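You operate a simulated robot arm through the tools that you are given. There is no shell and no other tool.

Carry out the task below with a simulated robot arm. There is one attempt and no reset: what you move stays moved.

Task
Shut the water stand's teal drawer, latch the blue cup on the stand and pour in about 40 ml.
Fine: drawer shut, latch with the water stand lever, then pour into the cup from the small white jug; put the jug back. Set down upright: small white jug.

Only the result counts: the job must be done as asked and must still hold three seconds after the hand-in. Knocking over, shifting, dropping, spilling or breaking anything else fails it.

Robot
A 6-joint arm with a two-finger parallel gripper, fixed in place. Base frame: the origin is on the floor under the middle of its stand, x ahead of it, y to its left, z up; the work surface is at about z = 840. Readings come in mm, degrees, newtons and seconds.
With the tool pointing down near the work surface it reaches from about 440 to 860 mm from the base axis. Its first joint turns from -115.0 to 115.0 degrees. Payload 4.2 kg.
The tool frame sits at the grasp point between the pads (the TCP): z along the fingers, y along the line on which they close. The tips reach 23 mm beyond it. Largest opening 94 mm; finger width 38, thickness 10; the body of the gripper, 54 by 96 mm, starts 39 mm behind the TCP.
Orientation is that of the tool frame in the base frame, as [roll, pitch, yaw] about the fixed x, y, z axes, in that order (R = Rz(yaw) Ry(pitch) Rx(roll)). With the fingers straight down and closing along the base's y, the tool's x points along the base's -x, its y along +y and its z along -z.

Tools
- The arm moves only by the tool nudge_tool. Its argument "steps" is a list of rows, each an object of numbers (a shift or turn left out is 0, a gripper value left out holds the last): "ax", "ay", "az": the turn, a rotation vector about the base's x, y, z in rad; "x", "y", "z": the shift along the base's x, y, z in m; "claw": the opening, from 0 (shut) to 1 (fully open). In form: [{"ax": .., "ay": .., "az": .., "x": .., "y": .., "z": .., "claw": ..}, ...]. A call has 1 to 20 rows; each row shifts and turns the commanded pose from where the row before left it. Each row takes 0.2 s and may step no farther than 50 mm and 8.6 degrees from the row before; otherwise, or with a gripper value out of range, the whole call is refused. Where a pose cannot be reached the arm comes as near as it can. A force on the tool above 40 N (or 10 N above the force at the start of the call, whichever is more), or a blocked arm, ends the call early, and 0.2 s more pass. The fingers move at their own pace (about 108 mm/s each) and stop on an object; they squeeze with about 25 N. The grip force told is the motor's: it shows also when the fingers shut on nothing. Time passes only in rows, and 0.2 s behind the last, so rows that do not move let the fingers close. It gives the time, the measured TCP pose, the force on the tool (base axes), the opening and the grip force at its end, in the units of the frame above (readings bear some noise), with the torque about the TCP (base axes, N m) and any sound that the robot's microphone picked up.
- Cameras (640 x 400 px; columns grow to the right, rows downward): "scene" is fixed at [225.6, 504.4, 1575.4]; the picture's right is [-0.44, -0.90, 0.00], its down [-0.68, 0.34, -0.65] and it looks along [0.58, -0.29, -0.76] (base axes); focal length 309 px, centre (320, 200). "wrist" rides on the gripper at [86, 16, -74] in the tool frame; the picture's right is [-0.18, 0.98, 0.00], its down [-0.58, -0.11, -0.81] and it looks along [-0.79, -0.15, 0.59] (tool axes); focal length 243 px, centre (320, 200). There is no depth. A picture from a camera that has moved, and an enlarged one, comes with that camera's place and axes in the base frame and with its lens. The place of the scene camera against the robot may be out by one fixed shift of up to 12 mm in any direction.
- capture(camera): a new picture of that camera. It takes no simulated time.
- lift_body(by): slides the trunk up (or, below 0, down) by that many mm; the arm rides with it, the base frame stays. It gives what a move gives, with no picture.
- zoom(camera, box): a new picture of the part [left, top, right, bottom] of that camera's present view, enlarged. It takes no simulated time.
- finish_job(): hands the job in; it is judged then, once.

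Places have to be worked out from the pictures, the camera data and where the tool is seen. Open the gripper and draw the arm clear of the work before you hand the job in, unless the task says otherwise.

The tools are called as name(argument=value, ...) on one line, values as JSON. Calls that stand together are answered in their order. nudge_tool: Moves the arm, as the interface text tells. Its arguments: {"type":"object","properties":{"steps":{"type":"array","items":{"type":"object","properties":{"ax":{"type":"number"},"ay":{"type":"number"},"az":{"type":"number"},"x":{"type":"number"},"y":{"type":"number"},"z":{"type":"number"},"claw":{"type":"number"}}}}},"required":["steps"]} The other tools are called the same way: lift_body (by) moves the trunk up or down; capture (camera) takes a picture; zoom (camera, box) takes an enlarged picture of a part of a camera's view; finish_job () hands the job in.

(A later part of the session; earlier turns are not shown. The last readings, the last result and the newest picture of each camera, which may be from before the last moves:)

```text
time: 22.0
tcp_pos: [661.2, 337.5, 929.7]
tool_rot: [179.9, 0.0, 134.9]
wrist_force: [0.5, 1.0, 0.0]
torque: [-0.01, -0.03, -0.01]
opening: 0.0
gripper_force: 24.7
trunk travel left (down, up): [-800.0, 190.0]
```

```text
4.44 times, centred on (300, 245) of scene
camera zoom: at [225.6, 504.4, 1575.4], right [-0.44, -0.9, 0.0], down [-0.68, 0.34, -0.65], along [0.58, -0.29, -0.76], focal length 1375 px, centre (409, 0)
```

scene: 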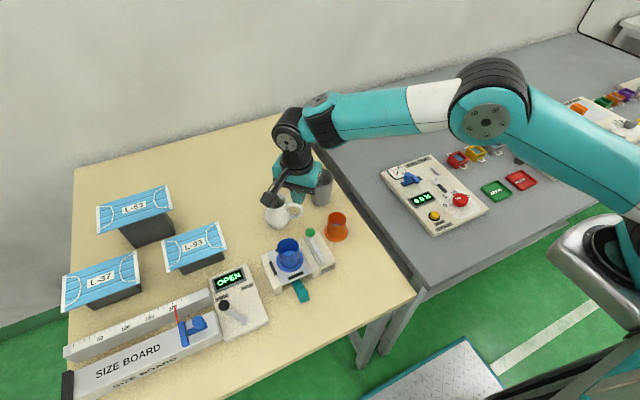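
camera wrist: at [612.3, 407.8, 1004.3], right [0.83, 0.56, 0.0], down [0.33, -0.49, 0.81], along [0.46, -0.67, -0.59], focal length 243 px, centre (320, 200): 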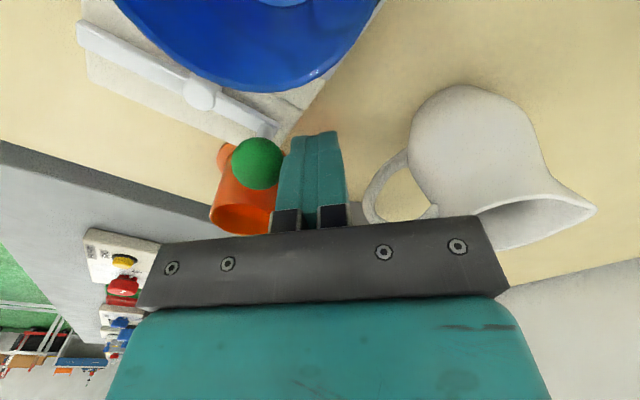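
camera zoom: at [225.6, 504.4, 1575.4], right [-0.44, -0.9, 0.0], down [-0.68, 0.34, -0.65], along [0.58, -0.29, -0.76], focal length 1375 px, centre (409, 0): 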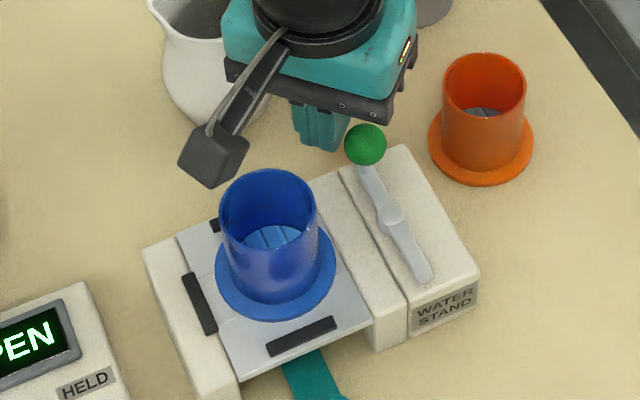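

The closed fingers are right behind the knob. I push along (−x, −y) in small steps.

nudge_tool(steps=[{"x": -0.004, "y": -0.004}, {"x": -0.004, "y": -0.004}, {"x": -0.004, "y": -0.004}, {"x": -0.004, "y": -0.004}])

capture(camera="wrist")

zoom(camera="scene", box=[240, 200, 360, 290])

```text
time: 23.0
tcp_pos: [644.7, 320.5, 930.2]
tool_rot: [180.0, 0.0, 135.0]
wrist_force: [0.5, 0.6, 0.1]
torque: [-0.03, 0.0, 0.02]
opening: 0.0
gripper_force: 24.5
trunk travel left (down, up): [-800.0, 190.0]
```

```text
taken
camera wrist: at [596.9, 390.2, 1004.1], right [0.83, 0.56, 0.0], down [0.33, -0.49, 0.81], along [0.46, -0.67, -0.59], focal length 243 px, centre (320, 200)
```

wrist: 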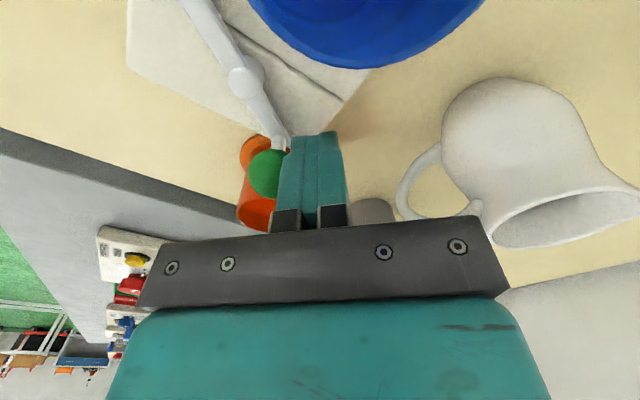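

```text
4.44 times, centred on (300, 245) of scene
camera zoom: at [225.6, 504.4, 1575.4], right [-0.44, -0.9, 0.0], down [-0.68, 0.34, -0.65], along [0.58, -0.29, -0.76], focal length 1375 px, centre (409, 0)
```

zoom: 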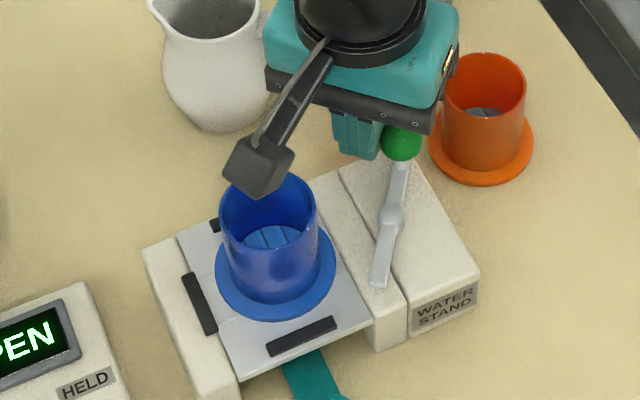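

The lever turns freely and the tail swings toward the cup flange. I continue the same push.

nudge_tool(steps=[{"x": -0.004, "y": -0.004}, {"x": -0.004, "y": -0.004}, {"x": -0.004, "y": -0.004}, {}])

capture(camera="wrist")

zoom(camera="scene", box=[240, 200, 360, 290])

```text
time: 24.0
tcp_pos: [634.3, 306.1, 930.0]
tool_rot: [-180.0, -0.1, 135.0]
wrist_force: [0.1, 0.3, 0.1]
torque: [-0.04, 0.07, -0.01]
opening: 0.2
gripper_force: 24.9
trunk travel left (down, up): [-800.0, 190.0]
```

```text
taken
camera wrist: at [585.1, 377.4, 1003.8], right [0.83, 0.56, 0.0], down [0.33, -0.49, 0.81], along [0.46, -0.67, -0.59], focal length 243 px, centre (320, 200)
```

wrist: 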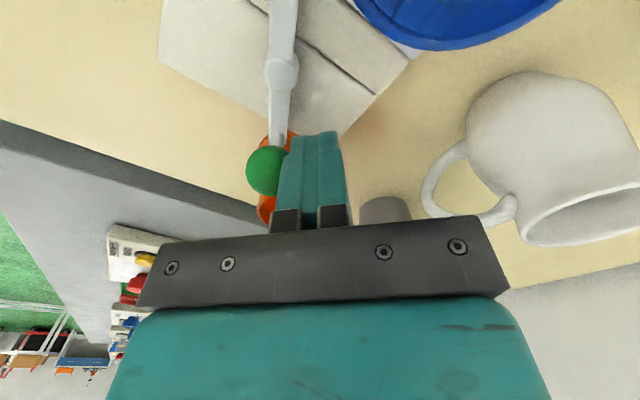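

```text
4.44 times, centred on (300, 245) of scene
camera zoom: at [225.6, 504.4, 1575.4], right [-0.44, -0.9, 0.0], down [-0.68, 0.34, -0.65], along [0.58, -0.29, -0.76], focal length 1375 px, centre (409, 0)
```

zoom: 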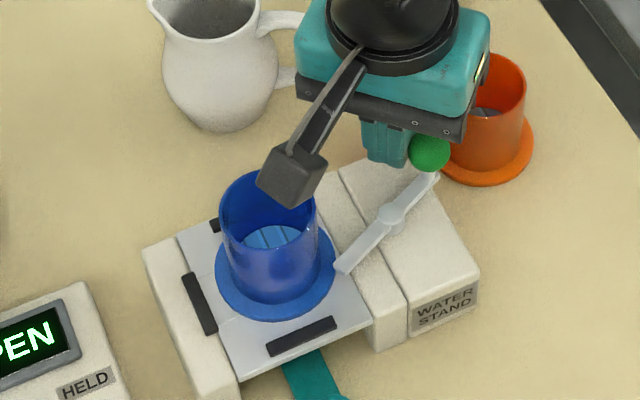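

Tail is now nearly at the flange. I continue with smaller steps and watch for contact.

nudge_tool(steps=[{"x": -0.003, "y": -0.003}, {"x": -0.003, "y": -0.003}, {"x": -0.003, "y": -0.003}, {}])

capture(camera="wrist")

zoom(camera="scene", box=[240, 200, 360, 290])

```text
time: 25.0
tcp_pos: [624.2, 298.4, 929.4]
tool_rot: [180.0, 0.0, 135.1]
wrist_force: [0.3, 1.9, -0.1]
torque: [-0.01, -0.01, -0.03]
opening: 0.0
gripper_force: 24.7
trunk travel left (down, up): [-800.0, 190.0]
```

```text
taken
camera wrist: at [576.3, 369.1, 1004.0], right [0.83, 0.56, 0.0], down [0.33, -0.49, 0.81], along [0.45, -0.67, -0.59], focal length 243 px, centre (320, 200)
```

wrist: 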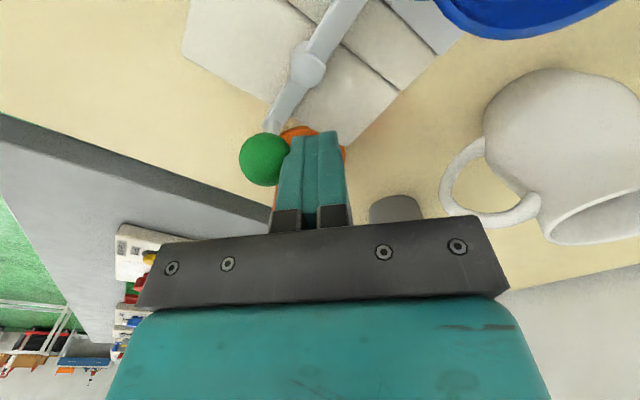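

```text
4.44 times, centred on (300, 245) of scene
camera zoom: at [225.6, 504.4, 1575.4], right [-0.44, -0.9, 0.0], down [-0.68, 0.34, -0.65], along [0.58, -0.29, -0.76], focal length 1375 px, centre (409, 0)
```

zoom: 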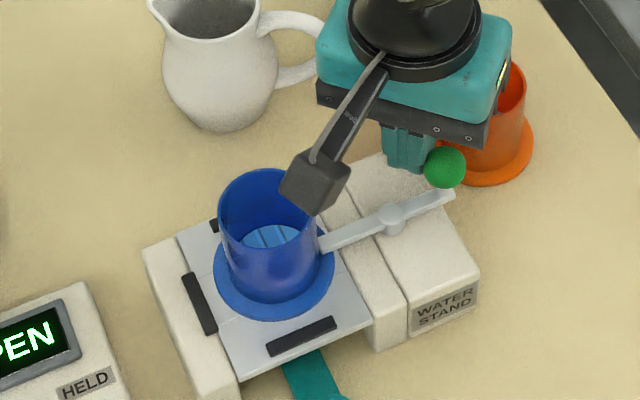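

The lever is about perpendicular now with its tail over the flange (knob ≈ (601, 284)). I push a little more along −x to feel for the end stop.

nudge_tool(steps=[{"x": -0.003, "y": -0.001}, {"x": -0.003}, {}])

zoom(camera="scene", box=[260, 210, 350, 280])

```text
time: 25.8
tcp_pos: [622.3, 298.2, 931.9]
tool_rot: [179.4, 0.1, 134.8]
wrist_force: [36.2, 12.8, 4.0]
torque: [0.01, 0.01, -0.12]
opening: 0.0
gripper_force: 25.2
trunk travel left (down, up): [-800.0, 190.0]
```

```text
5.71 times, centred on (305, 245) of scene
camera zoom: at [225.6, 504.4, 1575.4], right [-0.44, -0.9, 0.0], down [-0.68, 0.34, -0.65], along [0.58, -0.29, -0.76], focal length 1768 px, centre (406, -57)
```

zoom: 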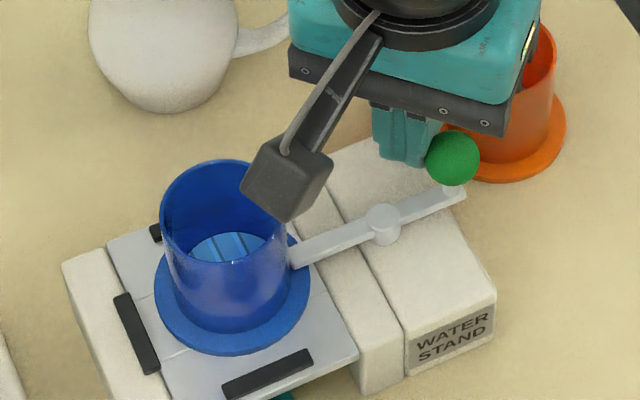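

Firm end stop (36 N) at about 90°, so the latch is home. I back off the knob and rise.

nudge_tool(steps=[{"x": 0.006, "y": 0.002}, {"x": 0.008, "y": 0.006}, {"z": 0.04}, {"z": 0.045}, {"z": 0.045}, {}])

capture(camera="wrist")

zoom(camera="scene", box=[250, 180, 350, 280])

```text
time: 27.2
tcp_pos: [631.6, 306.5, 1060.1]
tool_rot: [-180.0, 0.2, 135.0]
wrist_force: [-0.6, 0.8, -0.6]
torque: [-0.02, 0.03, 0.04]
opening: 0.0
gripper_force: 24.9
trunk travel left (down, up): [-800.0, 190.0]
```

```text
taken
camera wrist: at [583.5, 376.6, 1134.1], right [0.83, 0.56, 0.0], down [0.33, -0.49, 0.81], along [0.45, -0.67, -0.59], focal length 243 px, centre (320, 200)
```

wrist: 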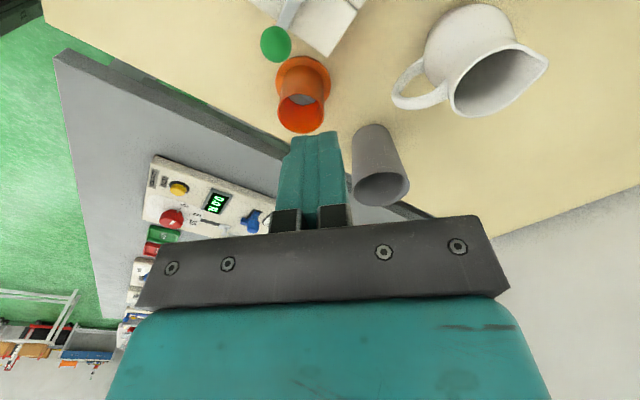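

```text
4.00 times, centred on (300, 230) of scene
camera zoom: at [225.6, 504.4, 1575.4], right [-0.44, -0.9, 0.0], down [-0.68, 0.34, -0.65], along [0.58, -0.29, -0.76], focal length 1238 px, centre (400, 80)
```

zoom: 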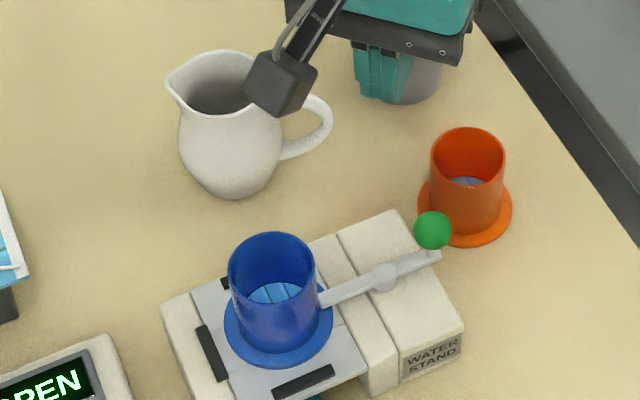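

Latched. Now I study the jug geometry closely from this wrist view.

zoom(camera="wrist", box=[370, 0, 570, 130])

zoom(camera="scene", box=[255, 185, 311, 235])

```text
3.08 times, centred on (470, 65) of wrist
camera zoom: at [583.5, 376.6, 1134.1], right [0.83, 0.56, 0.0], down [0.33, -0.49, 0.81], along [0.45, -0.67, -0.59], focal length 746 px, centre (-142, 615)
```

zoom: 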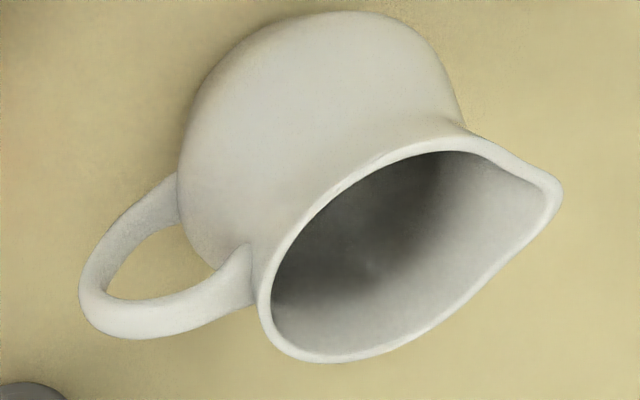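

```text
8.00 times, centred on (283, 210) of scene
camera zoom: at [225.6, 504.4, 1575.4], right [-0.44, -0.9, 0.0], down [-0.68, 0.34, -0.65], along [0.58, -0.29, -0.76], focal length 2476 px, centre (616, 120)
```

zoom: 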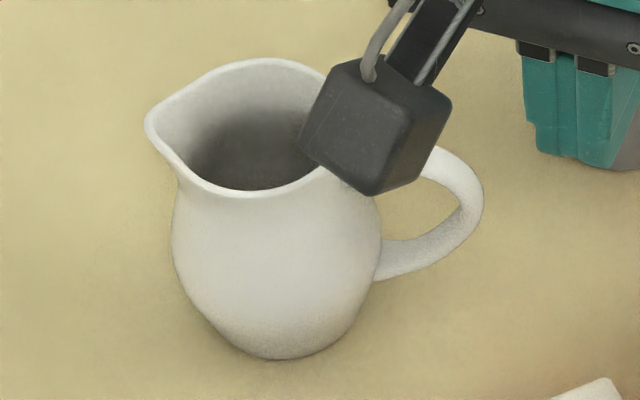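

Jug axis ≈ (753, 368), handle pointing to ≈ 245°, handle's outer bar near (724, 307). I'll grip the handle from above with the camera on the outer side, so I yaw the tool by +109.5° while moving above the handle area, opening the fingers.

nudge_tool(steps=[{"az": 0.147, "x": 0.005, "claw": 0.0}, {"az": 0.147, "x": 0.005}, {"az": 0.147, "x": 0.005}, {"az": 0.147, "x": 0.005}, {"az": 0.147, "x": 0.005}, {"az": 0.147, "x": 0.005}, {"az": 0.147, "x": 0.005}, {"az": 0.147, "x": 0.005}, {"az": 0.147, "x": 0.005}, {"az": 0.147, "x": 0.005}, {"az": 0.147, "x": 0.005, "claw": 0.6}, {"az": 0.147, "x": 0.005}, {"az": 0.147, "x": 0.005}, {}])

capture(camera="wrist")

capture(camera="scene")

```text
time: 30.2
tcp_pos: [698.4, 304.9, 1060.6]
tool_rot: [-180.0, 0.0, -115.6]
wrist_force: [0.1, 0.4, -0.2]
torque: [0.0, 0.0, 0.02]
opening: 56.7
gripper_force: 0.1
trunk travel left (down, up): [-800.0, 190.0]
```

```text
taken
camera wrist: at [647.4, 232.2, 1133.9], right [-0.81, 0.59, 0.0], down [0.35, 0.48, 0.81], along [0.47, 0.65, -0.59], focal length 243 px, centre (320, 200)
```

wrist: 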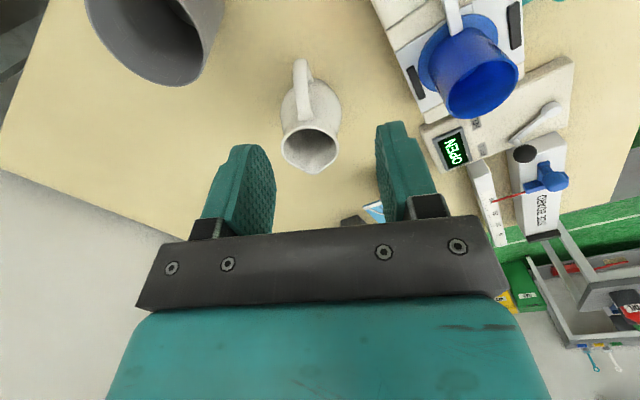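

```text
taken
```

scene: 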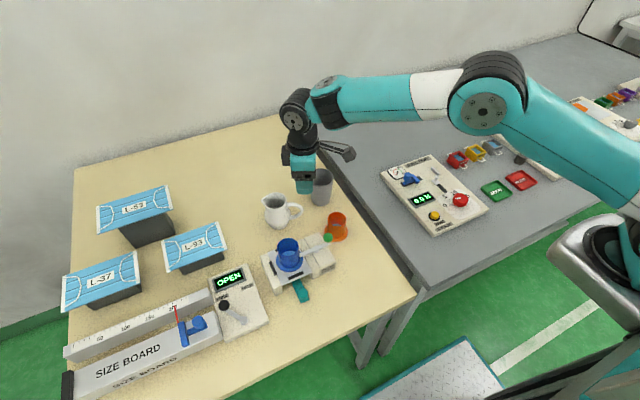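

zoom(camera="wrist", box=[250, 40, 370, 190])

zoom(camera="wrist", box=[80, 0, 320, 150])

```text
2.67 times, centred on (310, 115) of wrist
camera zoom: at [647.4, 232.2, 1133.9], right [-0.81, 0.59, 0.0], down [0.35, 0.48, 0.81], along [0.47, 0.65, -0.59], focal length 647 px, centre (347, 427)
```

zoom: 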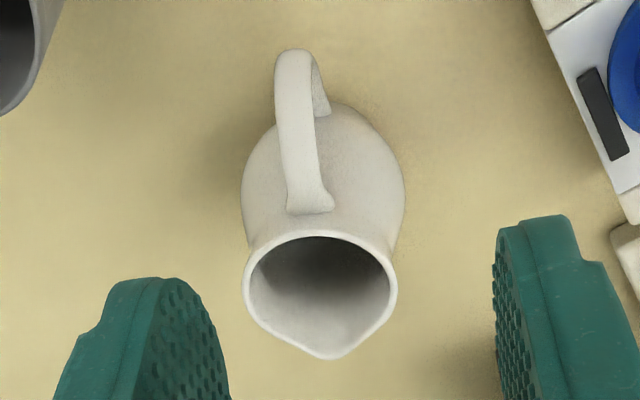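

```text
2.67 times, centred on (200, 75) of wrist
camera zoom: at [647.4, 232.2, 1133.9], right [-0.81, 0.59, 0.0], down [0.35, 0.48, 0.81], along [0.47, 0.65, -0.59], focal length 647 px, centre (640, 533)
```

zoom: 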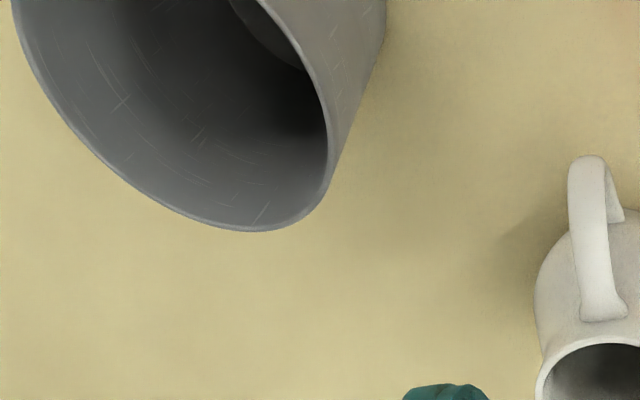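

Jug centre ≈ (755.5, 365.5), spout axis ≈ 61–62°, handle bar ≈ 62 mm behind the axis, i.e. ≈ (727, 310). I trim yaw slightly and come down to just above the handle to check alignment.

nudge_tool(steps=[{"az": -0.03, "x": 0.0143, "y": 0.0027, "z": -0.03}, {"x": 0.0143, "y": 0.0027, "z": -0.035}, {"z": -0.03}, {"z": -0.015}, {}])

capture(camera="wrist")

zoom(camera="scene", box=[250, 160, 350, 250])

```text
time: 31.4
tcp_pos: [726.7, 309.8, 949.7]
tool_rot: [179.9, 0.0, -117.4]
wrist_force: [0.9, -0.5, 0.2]
torque: [-0.05, 0.0, -0.02]
opening: 56.2
gripper_force: 0.1
trunk travel left (down, up): [-800.0, 190.0]
```

```text
taken
camera wrist: at [673.3, 238.7, 1023.9], right [-0.79, 0.61, 0.0], down [0.36, 0.47, 0.81], along [0.5, 0.64, -0.59], focal length 243 px, centre (320, 200)
```

wrist: 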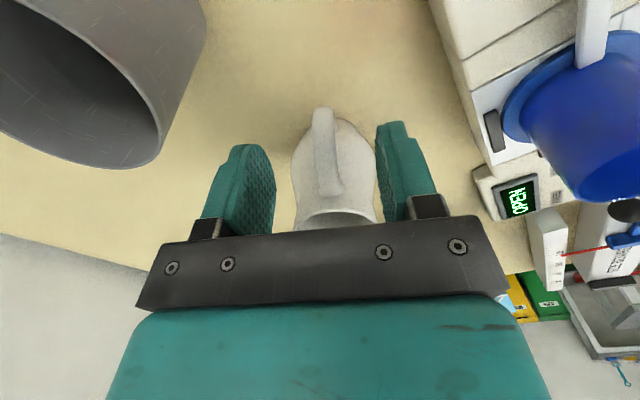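

```text
4.44 times, centred on (300, 205) of scene
camera zoom: at [225.6, 504.4, 1575.4], right [-0.44, -0.9, 0.0], down [-0.68, 0.34, -0.65], along [0.58, -0.29, -0.76], focal length 1375 px, centre (409, 178)
```

zoom: 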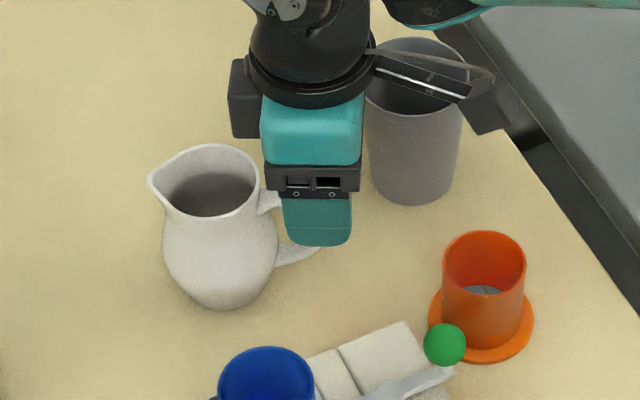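

zoom(camera="wrist", box=[200, 90, 440, 240])

```text
2.67 times, centred on (320, 165) of wrist
camera zoom: at [673.3, 238.7, 1023.9], right [-0.79, 0.61, 0.0], down [0.36, 0.47, 0.81], along [0.5, 0.64, -0.59], focal length 647 px, centre (320, 293)
```

zoom: 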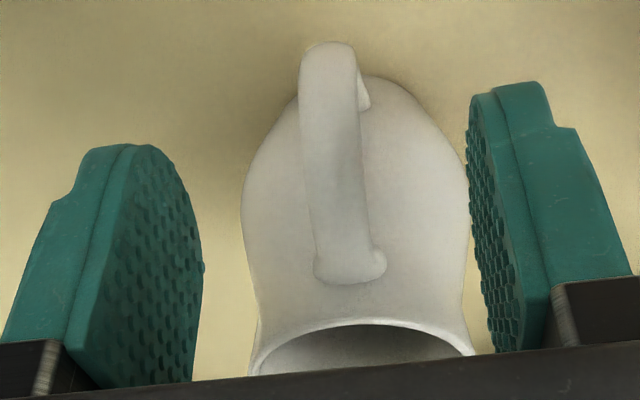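

Handle is 1.7 mm toward tool +y and I want ~4 mm more outward, i.e. shift (−3.3, −2.8) mm. Yaw is aligned. I descend to TCP z ≈ 906 around the handle.

nudge_tool(steps=[{"x": -0.0033, "y": -0.0028, "z": -0.014}, {"z": -0.016}, {"z": -0.0135}, {}])

zoom(camera="wrist", box=[200, 90, 440, 240])

zoom(camera="scene", box=[250, 160, 350, 250])

```text
time: 32.4
tcp_pos: [723.7, 306.4, 906.8]
tool_rot: [-180.0, 0.0, -117.4]
wrist_force: [0.8, -0.2, 0.2]
torque: [0.01, -0.04, 0.02]
opening: 56.6
gripper_force: 0.1
trunk travel left (down, up): [-800.0, 190.0]
```

```text
2.67 times, centred on (320, 165) of wrist
camera zoom: at [670.8, 236.7, 980.9], right [-0.79, 0.61, 0.0], down [0.36, 0.47, 0.81], along [0.5, 0.64, -0.59], focal length 647 px, centre (320, 293)
```

zoom: 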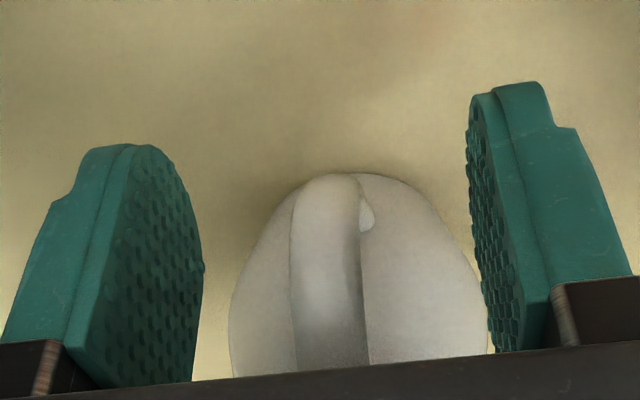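

```text
4.44 times, centred on (300, 205) of scene
camera zoom: at [225.6, 504.4, 1575.4], right [-0.44, -0.9, 0.0], down [-0.68, 0.34, -0.65], along [0.58, -0.29, -0.76], focal length 1375 px, centre (409, 178)
```

zoom: 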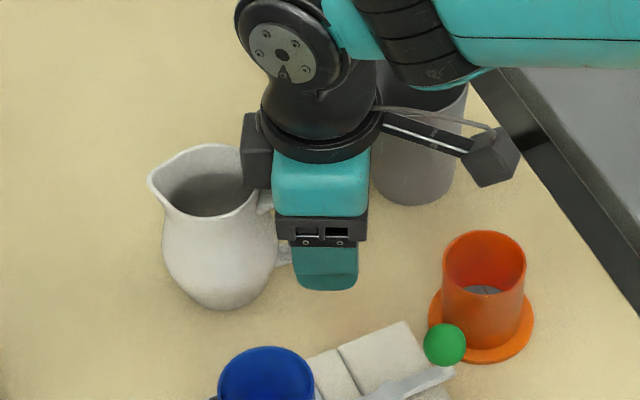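

The handle is centred between the pads. I close gently on it.

nudge_tool(steps=[{"claw": 0.3}, {"claw": 0.2}, {"claw": 0.1}, {"claw": 0.04}, {"claw": 0.04}])

zoom(camera="wrist", box=[200, 90, 440, 240])

zoom(camera="scene", box=[250, 160, 350, 250])

```text
time: 33.6
tcp_pos: [724.8, 306.4, 906.5]
tool_rot: [-179.9, 0.0, -117.3]
wrist_force: [0.4, -0.4, -0.7]
torque: [0.0, -0.05, -0.03]
opening: 12.5
gripper_force: 25.0
trunk travel left (down, up): [-800.0, 190.0]
```

```text
2.67 times, centred on (320, 165) of wrist
camera zoom: at [670.9, 236.6, 981.1], right [-0.79, 0.61, 0.0], down [0.36, 0.47, 0.81], along [0.5, 0.64, -0.59], focal length 647 px, centre (320, 293)
```

zoom: 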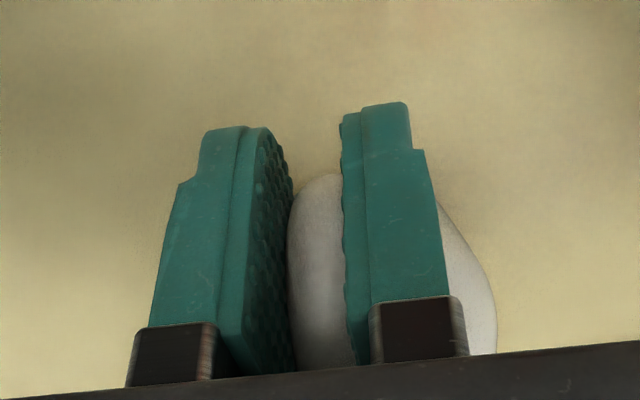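

```text
4.44 times, centred on (300, 205) of scene
camera zoom: at [225.6, 504.4, 1575.4], right [-0.44, -0.9, 0.0], down [-0.68, 0.34, -0.65], along [0.58, -0.29, -0.76], focal length 1375 px, centre (409, 178)
```

zoom: 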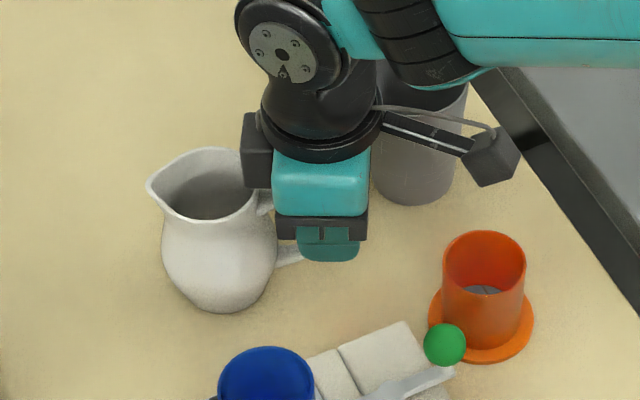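

Firm 12.5 mm grip on the handle. I lift only a few millimetres first and check weight and tilt.

nudge_tool(steps=[{"z": 0.002}, {"z": 0.003}, {}])

zoom(camera="scene", box=[250, 160, 350, 250])

```text
time: 34.4
tcp_pos: [724.5, 307.6, 910.9]
tool_rot: [180.0, 0.0, -117.3]
wrist_force: [0.3, 0.2, -3.7]
torque: [-0.23, 0.12, 0.01]
opening: 12.3
gripper_force: 24.7
trunk travel left (down, up): [-800.0, 190.0]
```

```text
4.44 times, centred on (300, 205) of scene
camera zoom: at [225.6, 504.4, 1575.4], right [-0.44, -0.9, 0.0], down [-0.68, 0.34, -0.65], along [0.58, -0.29, -0.76], focal length 1375 px, centre (409, 178)
```

zoom: 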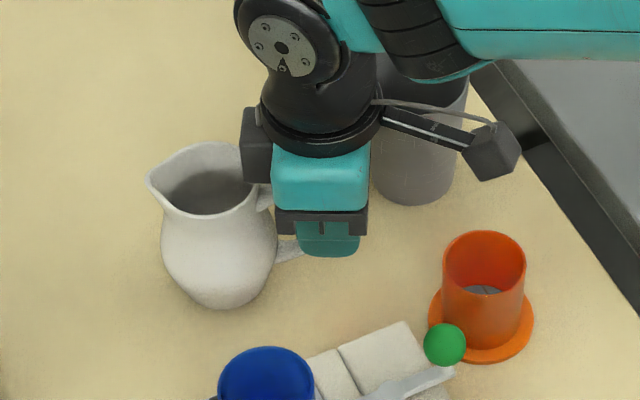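

The jug's weight (≈ 3.7 N) is carried and it looks level. I lift higher and recheck for droop.

nudge_tool(steps=[{"z": 0.01}, {"z": 0.015}, {"z": 0.02}, {}, {}])

zoom(camera="scene", box=[250, 150, 350, 240])

zoom(camera="wrist", box=[200, 90, 440, 240])

```text
time: 35.6
tcp_pos: [723.8, 308.4, 957.6]
tool_rot: [179.9, 0.0, -117.4]
wrist_force: [0.0, 0.5, -3.8]
torque: [-0.2, 0.14, 0.0]
opening: 12.5
gripper_force: 25.1
trunk travel left (down, up): [-800.0, 190.0]
```

```text
4.44 times, centred on (300, 195) of scene
camera zoom: at [225.6, 504.4, 1575.4], right [-0.44, -0.9, 0.0], down [-0.68, 0.34, -0.65], along [0.58, -0.29, -0.76], focal length 1375 px, centre (409, 222)
```

zoom: 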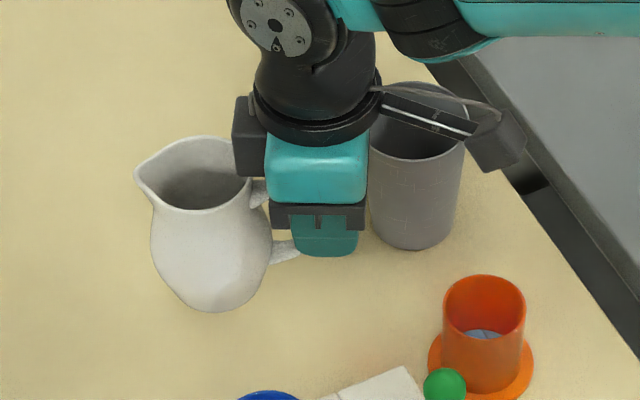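

```text
2.67 times, centred on (320, 165) of wrist
camera zoom: at [670.3, 236.7, 1031.3], right [-0.79, 0.61, 0.0], down [0.36, 0.47, 0.81], along [0.5, 0.64, -0.59], focal length 647 px, centre (320, 293)
```

zoom: 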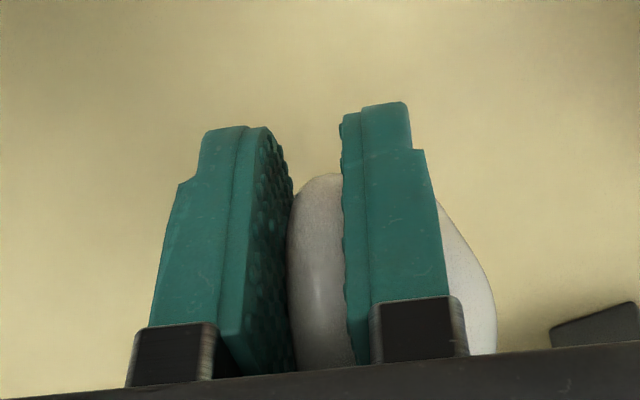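

The grip holds with no droop (weight ≈ 3.75 N, rim about z 939 when standing). I raise the jug, yaw it so the spout points along 45° (this keeps the jug clear of the lever knob when pouring), moving smoothly.

nudge_tool(steps=[{"z": 0.025}, {"z": 0.025, "az": -0.05}, {"z": 0.025, "az": -0.08}, {"z": 0.025, "az": -0.09}, {"x": -0.015, "az": -0.087}, {"x": -0.025}, {"x": -0.025}, {}])

zoom(camera="scene", box=[220, 100, 380, 250])

```text
time: 37.4
tcp_pos: [658.0, 308.5, 1057.8]
tool_rot: [180.0, 0.0, -134.8]
wrist_force: [-0.2, 1.2, -4.1]
torque: [-0.16, 0.19, 0.0]
opening: 12.4
gripper_force: 25.4
trunk travel left (down, up): [-800.0, 190.0]
```

```text
2.67 times, centred on (300, 175) of scene
camera zoom: at [225.6, 504.4, 1575.4], right [-0.44, -0.9, 0.0], down [-0.68, 0.34, -0.65], along [0.58, -0.29, -0.76], focal length 825 px, centre (373, 267)
```

zoom: 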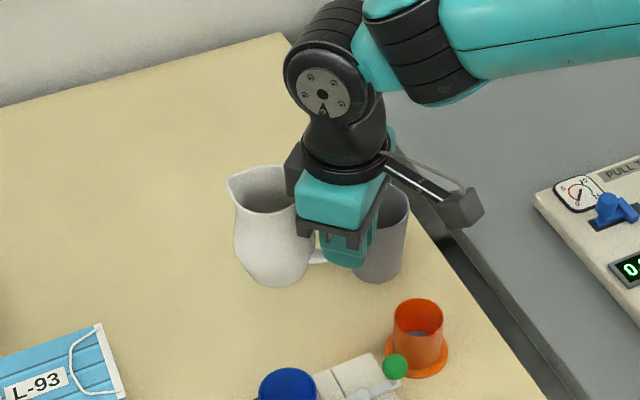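

Holding steady. I carry the jug back to behind the cup along the pour line (TCP → about (505, 300)), still upright and high.

nudge_tool(steps=[{"x": -0.025, "y": -0.001}, {"x": -0.026, "y": -0.002}, {"x": -0.026, "y": -0.002}, {"x": -0.026, "y": -0.002}, {"x": -0.026, "y": -0.001}, {"x": -0.024}, {}, {}])

zoom(camera="scene", box=[240, 160, 400, 310])

capture(camera="wrist")

```text
time: 39.2
tcp_pos: [505.8, 299.1, 1056.0]
tool_rot: [179.9, 0.0, -134.9]
wrist_force: [-0.3, -0.4, -2.9]
torque: [-0.19, 0.14, -0.03]
opening: 12.5
gripper_force: 24.5
trunk travel left (down, up): [-800.0, 190.0]
```

```text
2.67 times, centred on (320, 235) of scene
camera zoom: at [225.6, 504.4, 1575.4], right [-0.44, -0.9, 0.0], down [-0.68, 0.34, -0.65], along [0.58, -0.29, -0.76], focal length 825 px, centre (320, 107)
```

zoom: 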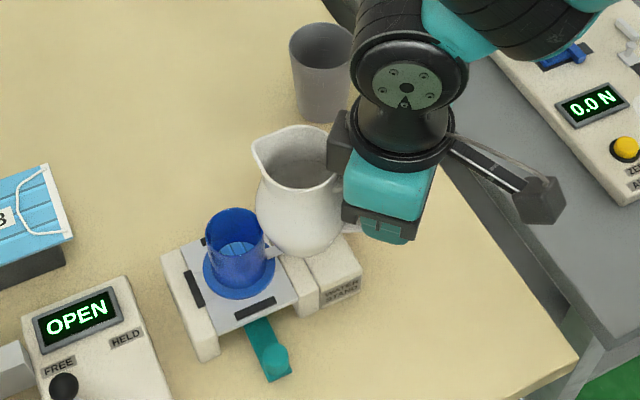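

```text
taken
camera wrist: at [433.2, 248.5, 1131.0], right [-0.57, 0.82, 0.0], down [0.49, 0.34, 0.81], along [0.66, 0.46, -0.59], focal length 243 px, centre (320, 200)
```

wrist: 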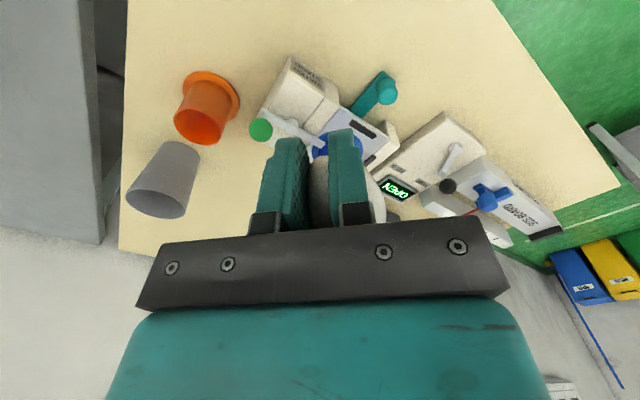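

Spout tip back-projects from the scene view to ≈ (581, 375), matching my model (tip 107 mm ahead of the TCP, 34 mm above it). I move forward so the lip is over the cup and start tilting to 25°, verifying the pose follows.

nudge_tool(steps=[{"x": 0.008, "y": 0.008}, {"x": 0.008, "y": 0.008}, {"ax": -0.0617, "ay": 0.0617}, {"ax": -0.0617, "ay": 0.0617}, {"ax": -0.0617, "ay": 0.0617}, {"ax": -0.0617, "ay": 0.0617}, {"ax": -0.0617, "ay": 0.0617}, {}])

zoom(camera="scene", box=[240, 160, 400, 310])

```text
time: 41.0
tcp_pos: [521.0, 315.8, 1055.5]
tool_rot: [179.9, -25.1, -134.9]
wrist_force: [-0.5, 0.0, -3.9]
torque: [-0.09, 0.12, 0.01]
opening: 12.6
gripper_force: 24.5
trunk travel left (down, up): [-800.0, 190.0]
```

```text
2.67 times, centred on (320, 235) of scene
camera zoom: at [225.6, 504.4, 1575.4], right [-0.44, -0.9, 0.0], down [-0.68, 0.34, -0.65], along [0.58, -0.29, -0.76], focal length 825 px, centre (320, 107)
```

zoom: 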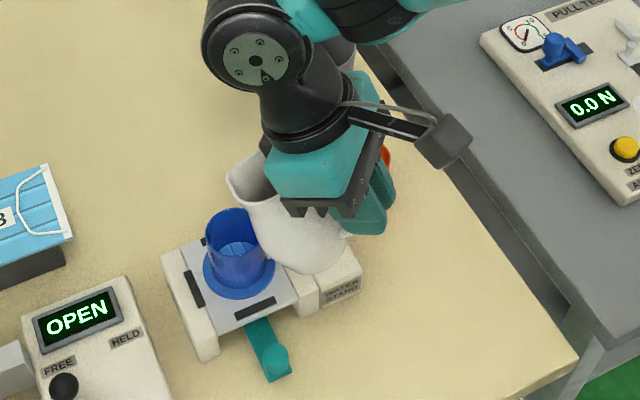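

Pose follows exactly (pitch −25.1°). I continue to 40° while bringing the lip lower over the cup, checking weight and view for first flow.

nudge_tool(steps=[{"ax": -0.0617, "ay": 0.0617, "x": 0.001, "y": 0.0015, "z": -0.006}, {"ax": -0.0617, "ay": 0.0617, "x": 0.001, "y": 0.0015, "z": -0.006}, {"ax": -0.0617, "ay": 0.0617, "x": 0.001, "y": 0.0015, "z": -0.006}, {}])

zoom(camera="scene", box=[250, 190, 350, 280])

```text
time: 42.0
tcp_pos: [541.7, 298.6, 1043.0]
tool_rot: [-177.7, -34.0, -134.8]
wrist_force: [0.6, -0.3, -4.4]
torque: [-0.12, 0.09, 0.03]
opening: 12.5
gripper_force: 24.9
out of reach, approached as far as the arm can: row 2, 3
trunk travel left (down, up): [-800.0, 190.0]
```

```text
4.44 times, centred on (300, 235) of scene
camera zoom: at [225.6, 504.4, 1575.4], right [-0.44, -0.9, 0.0], down [-0.68, 0.34, -0.65], along [0.58, -0.29, -0.76], focal length 1375 px, centre (409, 44)
```

zoom: 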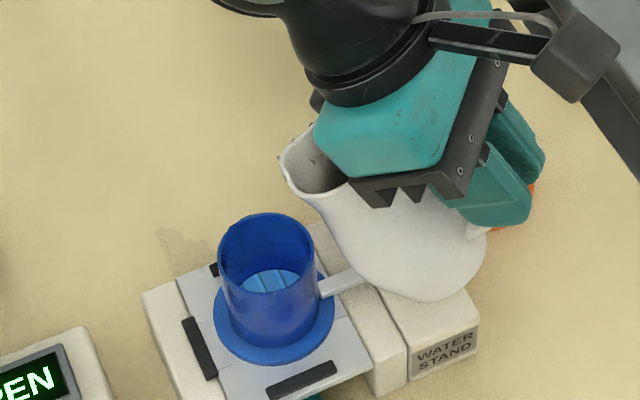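

The arm ran out of wrist range with this spout direction at ~34° (TCP was pushed aside, no spill: weight unchanged). I reverse the tilt right away, back to the last good pose and then upright.

nudge_tool(steps=[{"ax": 0.0617, "ay": -0.0617, "x": -0.001, "y": -0.0015, "z": 0.006}, {"ax": 0.0617, "ay": -0.0617, "x": -0.001, "y": -0.0015, "z": 0.006}, {"ax": 0.0617, "ay": -0.0617, "x": -0.001, "y": -0.0015, "z": 0.006}, {}])

zoom(camera="scene", box=[240, 160, 400, 310])

```text
time: 43.0
tcp_pos: [538.8, 293.3, 1060.6]
tool_rot: [-177.6, -18.9, -134.9]
wrist_force: [-0.3, -0.5, -3.9]
torque: [-0.16, 0.13, 0.0]
opening: 12.7
gripper_force: 24.3
trunk travel left (down, up): [-800.0, 190.0]
```

```text
2.67 times, centred on (320, 235) of scene
camera zoom: at [225.6, 504.4, 1575.4], right [-0.44, -0.9, 0.0], down [-0.68, 0.34, -0.65], along [0.58, -0.29, -0.76], focal length 825 px, centre (320, 107)
```

zoom: 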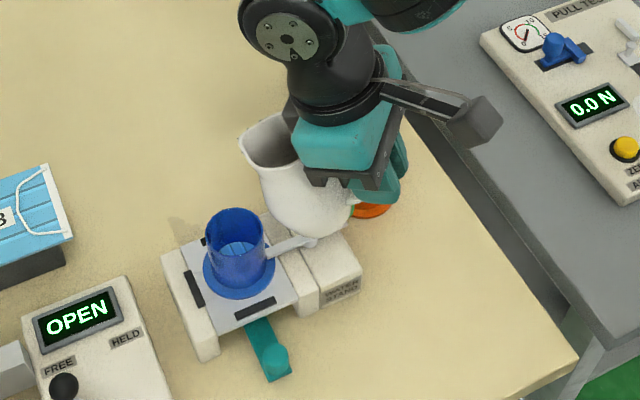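

I check a faint dark patch on the table behind the stand: it may be a shadow, and I need to know.

zoom(camera="scene", box=[240, 220, 320, 270])

capture(camera="wrist")

capture(camera="scene")

```text
8.00 times, centred on (280, 245) of scene
camera zoom: at [225.6, 504.4, 1575.4], right [-0.44, -0.9, 0.0], down [-0.68, 0.34, -0.65], along [0.58, -0.29, -0.76], focal length 2476 px, centre (640, -160)
```

zoom: 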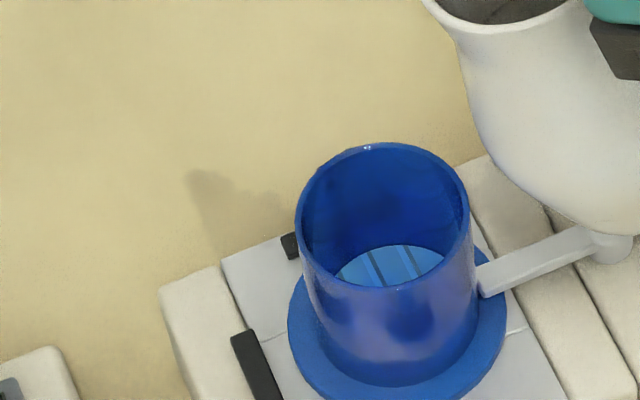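

```text
taken
camera wrist: at [485.2, 264.7, 1157.4], right [-0.58, 0.81, -0.1], down [0.63, 0.52, 0.58], along [0.52, 0.28, -0.81], focal length 243 px, centre (320, 200)
```

wrist: 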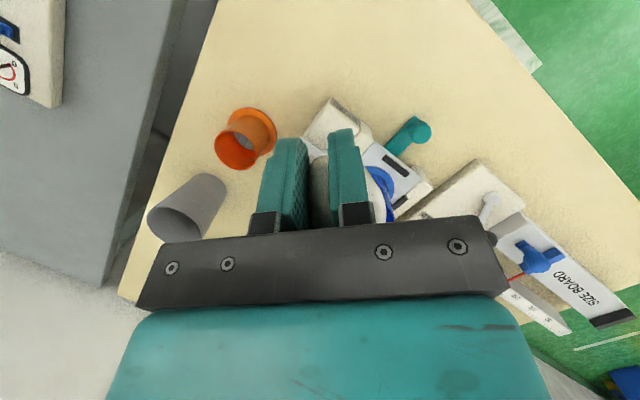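

```text
taken
```

scene: 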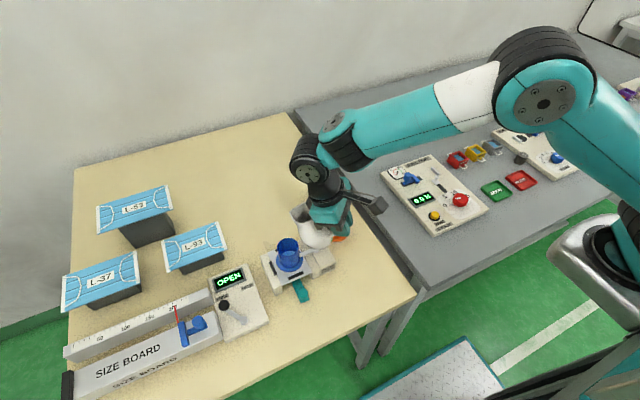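

The patch has the look of a cast shadow (weight is unchanged at ~3.9 N); I'll confirm once the arm moves. Now I bring the jug fully upright and a bit higher.

nudge_tool(steps=[{"ax": 0.0878, "ay": -0.0677, "z": 0.006}, {"ax": 0.0878, "ay": -0.0677, "z": 0.006}, {"ax": 0.0878, "ay": -0.0677, "z": 0.006}, {}])

zoom(camera="scene", box=[240, 180, 340, 270])

```text
time: 44.0
tcp_pos: [538.1, 295.0, 1078.1]
tool_rot: [-180.0, 0.0, -134.4]
wrist_force: [0.6, 0.1, -3.9]
torque: [-0.18, 0.16, -0.01]
opening: 12.4
gripper_force: 24.9
trunk travel left (down, up): [-800.0, 190.0]
```

```text
4.44 times, centred on (290, 225) of scene
camera zoom: at [225.6, 504.4, 1575.4], right [-0.44, -0.9, 0.0], down [-0.68, 0.34, -0.65], along [0.58, -0.29, -0.76], focal length 1375 px, centre (453, 89)
```

zoom: 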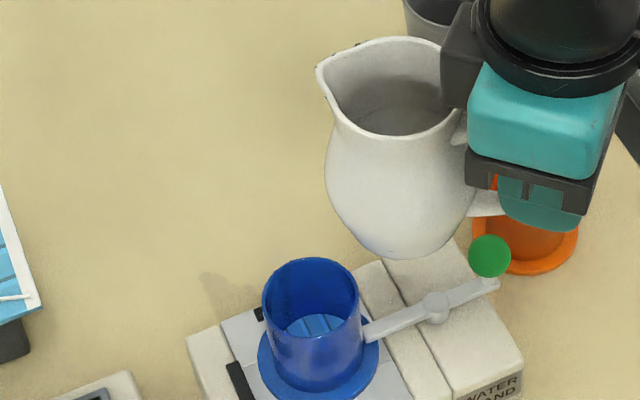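

Upright again. I rotate the jug so the spout points along ≈125° (toward robot-left), while moving the TCP to the far-right side of the cup; this keeps the wrist well within range and away from the lever knob.

nudge_tool(steps=[{"az": 0.1386, "x": 0.0131, "y": 0.0008}, {"az": 0.1386, "x": 0.0131, "y": 0.0008}, {"az": 0.1386, "x": 0.0131, "y": 0.0008}, {"az": 0.1386, "x": 0.0131, "y": 0.0008}, {"az": 0.1386, "x": 0.0131, "y": 0.0008}, {"az": 0.1386, "x": 0.0131, "y": 0.0008}, {"az": 0.1386, "x": 0.0131, "y": 0.0008}, {"az": 0.1386, "x": 0.0131, "y": 0.0008}, {"az": 0.1386, "x": 0.0131, "y": 0.0008}, {"az": 0.1386, "x": 0.0131, "y": 0.0008}, {}, {}])

zoom(camera="scene", box=[220, 140, 380, 290])

capture(camera="wrist")

```text
time: 46.6
tcp_pos: [669.7, 302.3, 1079.3]
tool_rot: [-180.0, 0.0, -55.0]
wrist_force: [-0.2, 0.6, -3.5]
torque: [-0.24, -0.12, 0.02]
opening: 12.5
gripper_force: 24.8
trunk travel left (down, up): [-800.0, 190.0]
```

```text
2.67 times, centred on (300, 215) of scene
camera zoom: at [225.6, 504.4, 1575.4], right [-0.44, -0.9, 0.0], down [-0.68, 0.34, -0.65], along [0.58, -0.29, -0.76], focal length 825 px, centre (373, 160)
```

zoom: 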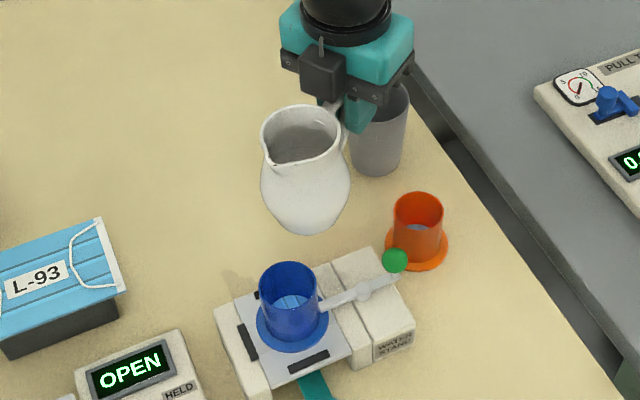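

```text
taken
camera wrist: at [706.4, 220.8, 1152.2], right [-0.91, -0.41, 0.0], down [-0.24, 0.54, 0.81], along [-0.33, 0.73, -0.59], focal length 243 px, centre (320, 200)
```

wrist: 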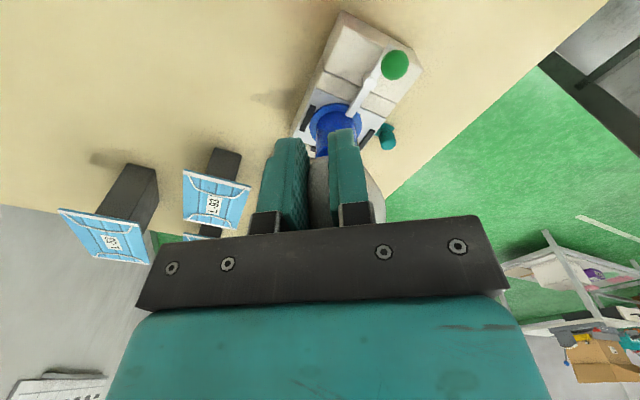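

The same kind of smudge shows beside the mask boxes, so it is just a cast shadow. I zoom in to verify the spout tip over the cup and the water in the jug.

zoom(camera="scene", box=[260, 170, 330, 230])

zoom(camera="scene", box=[270, 225, 318, 275])

```text
6.67 times, centred on (295, 200) of scene
camera zoom: at [225.6, 504.4, 1575.4], right [-0.44, -0.9, 0.0], down [-0.68, 0.34, -0.65], along [0.58, -0.29, -0.76], focal length 2063 px, centre (487, 200)
```

zoom: 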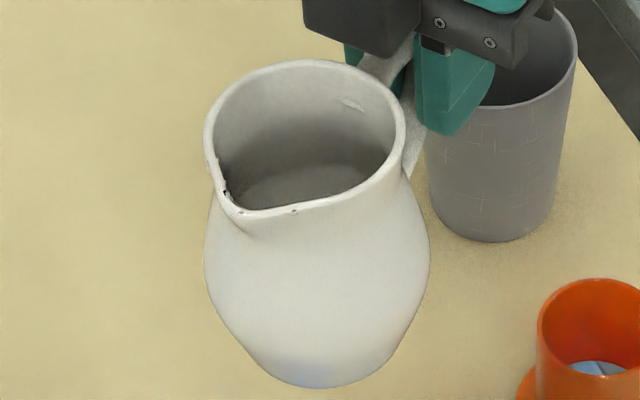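

```text
8.00 times, centred on (294, 250) of scene
camera zoom: at [225.6, 504.4, 1575.4], right [-0.44, -0.9, 0.0], down [-0.68, 0.34, -0.65], along [0.58, -0.29, -0.76], focal length 2476 px, centre (528, -200)
```

zoom: 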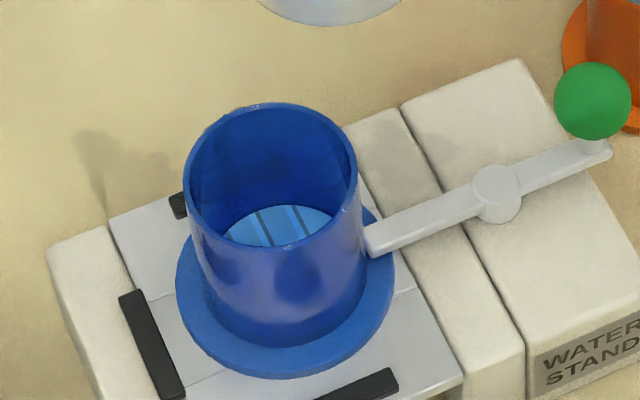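

Water surface is visible about 45 mm below the rim, so first flow should come near 50–55°. Spout tip agrees with the model. I tilt to 25° holding the lip above the cup and verify reach.

nudge_tool(steps=[{"ax": -0.0715, "ay": -0.0501}, {"ax": -0.0715, "ay": -0.0501, "x": 0.001, "y": -0.001}, {"ax": -0.0715, "ay": -0.0501, "x": 0.001, "y": -0.001}, {"ax": -0.0715, "ay": -0.0501}, {"ax": -0.0715, "ay": -0.0501}, {}])

```text
time: 48.0
tcp_pos: [659.8, 298.4, 1072.7]
tool_rot: [180.0, -25.1, -55.1]
wrist_force: [-0.7, 0.8, -3.5]
torque: [-0.15, -0.15, 0.0]
opening: 12.2
gripper_force: 25.3
out of reach, approached as far as the arm can: row 5
trunk travel left (down, up): [-800.0, 190.0]
```

Again clipped (TCP slid ~14 mm inward at 25°): the arm is near full extension because the shoulder is low. I tilt back to ~15° and raise the trunk, which brings the shoulder closer to the work height.

nudge_tool(steps=[{"ax": 0.0715, "ay": 0.0501}, {"ax": 0.0715, "ay": 0.0501}, {}])

lift_body(by=40)

capture(camera="scene")

```text
time: 48.8
tcp_pos: [659.6, 298.6, 1070.7]
tool_rot: [-179.9, -15.0, -55.1]
wrist_force: [0.4, -0.7, -3.8]
torque: [-0.19, -0.1, -0.03]
opening: 12.4
gripper_force: 25.1
trunk travel left (down, up): [-800.0, 190.0]
```

```text
time: 49.6
tcp_pos: [660.3, 299.1, 1112.6]
tool_rot: [179.9, -15.0, -55.1]
wrist_force: [-1.1, 0.1, -3.4]
torque: [-0.18, -0.14, 0.01]
opening: 12.4
gripper_force: 25.1
trunk travel left (down, up): [-840.0, 150.0]
```

```text
taken
```

scene: 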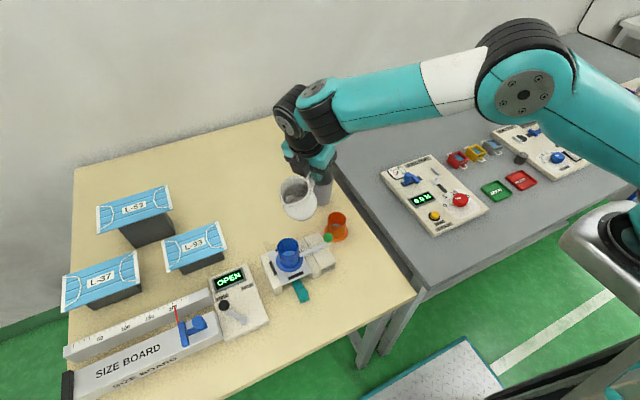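

Trunk lift works smoothly with the jug steady. I raise it 100 mm more in two goes.

lift_body(by=50)

nudge_tool(steps=[{"z": -0.025}, {"z": -0.025}, {"z": -0.02}, {}])

lift_body(by=50)

nudge_tool(steps=[{"z": -0.025, "x": 0.002, "y": 0.0005}, {"z": -0.025, "x": 0.002}, {"z": -0.02, "x": 0.002}, {"x": 0.002}, {}])

capture(camera="scene")

```text
time: 50.5
tcp_pos: [660.8, 299.2, 1161.2]
tool_rot: [179.9, -15.0, -55.2]
wrist_force: [-1.0, 0.0, -2.6]
torque: [-0.17, -0.12, 0.0]
opening: 12.5
gripper_force: 24.9
trunk travel left (down, up): [-890.0, 100.0]
```

```text
time: 51.5
tcp_pos: [661.0, 299.1, 1092.3]
tool_rot: [-180.0, -15.1, -55.2]
wrist_force: [-0.5, -0.6, -3.1]
torque: [-0.16, -0.11, 0.0]
opening: 12.5
gripper_force: 24.9
trunk travel left (down, up): [-890.0, 100.0]
```

```text
time: 52.5
tcp_pos: [660.9, 299.9, 1140.7]
tool_rot: [180.0, -15.1, -55.1]
wrist_force: [-1.1, 0.6, -3.7]
torque: [-0.18, -0.09, -0.02]
opening: 12.6
gripper_force: 24.5
trunk travel left (down, up): [-940.0, 50.0]
```

```text
time: 53.7
tcp_pos: [669.1, 298.8, 1071.5]
tool_rot: [-180.0, -15.0, -55.1]
wrist_force: [-0.6, 0.2, -3.4]
torque: [-0.18, -0.12, -0.05]
opening: 12.6
gripper_force: 24.7
trunk travel left (down, up): [-940.0, 50.0]
```

```text
taken
```

scene: 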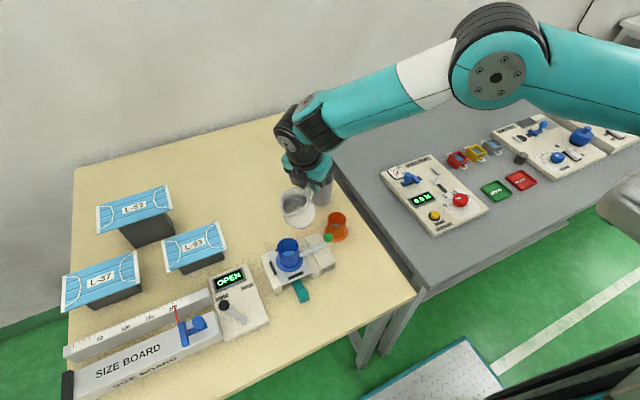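

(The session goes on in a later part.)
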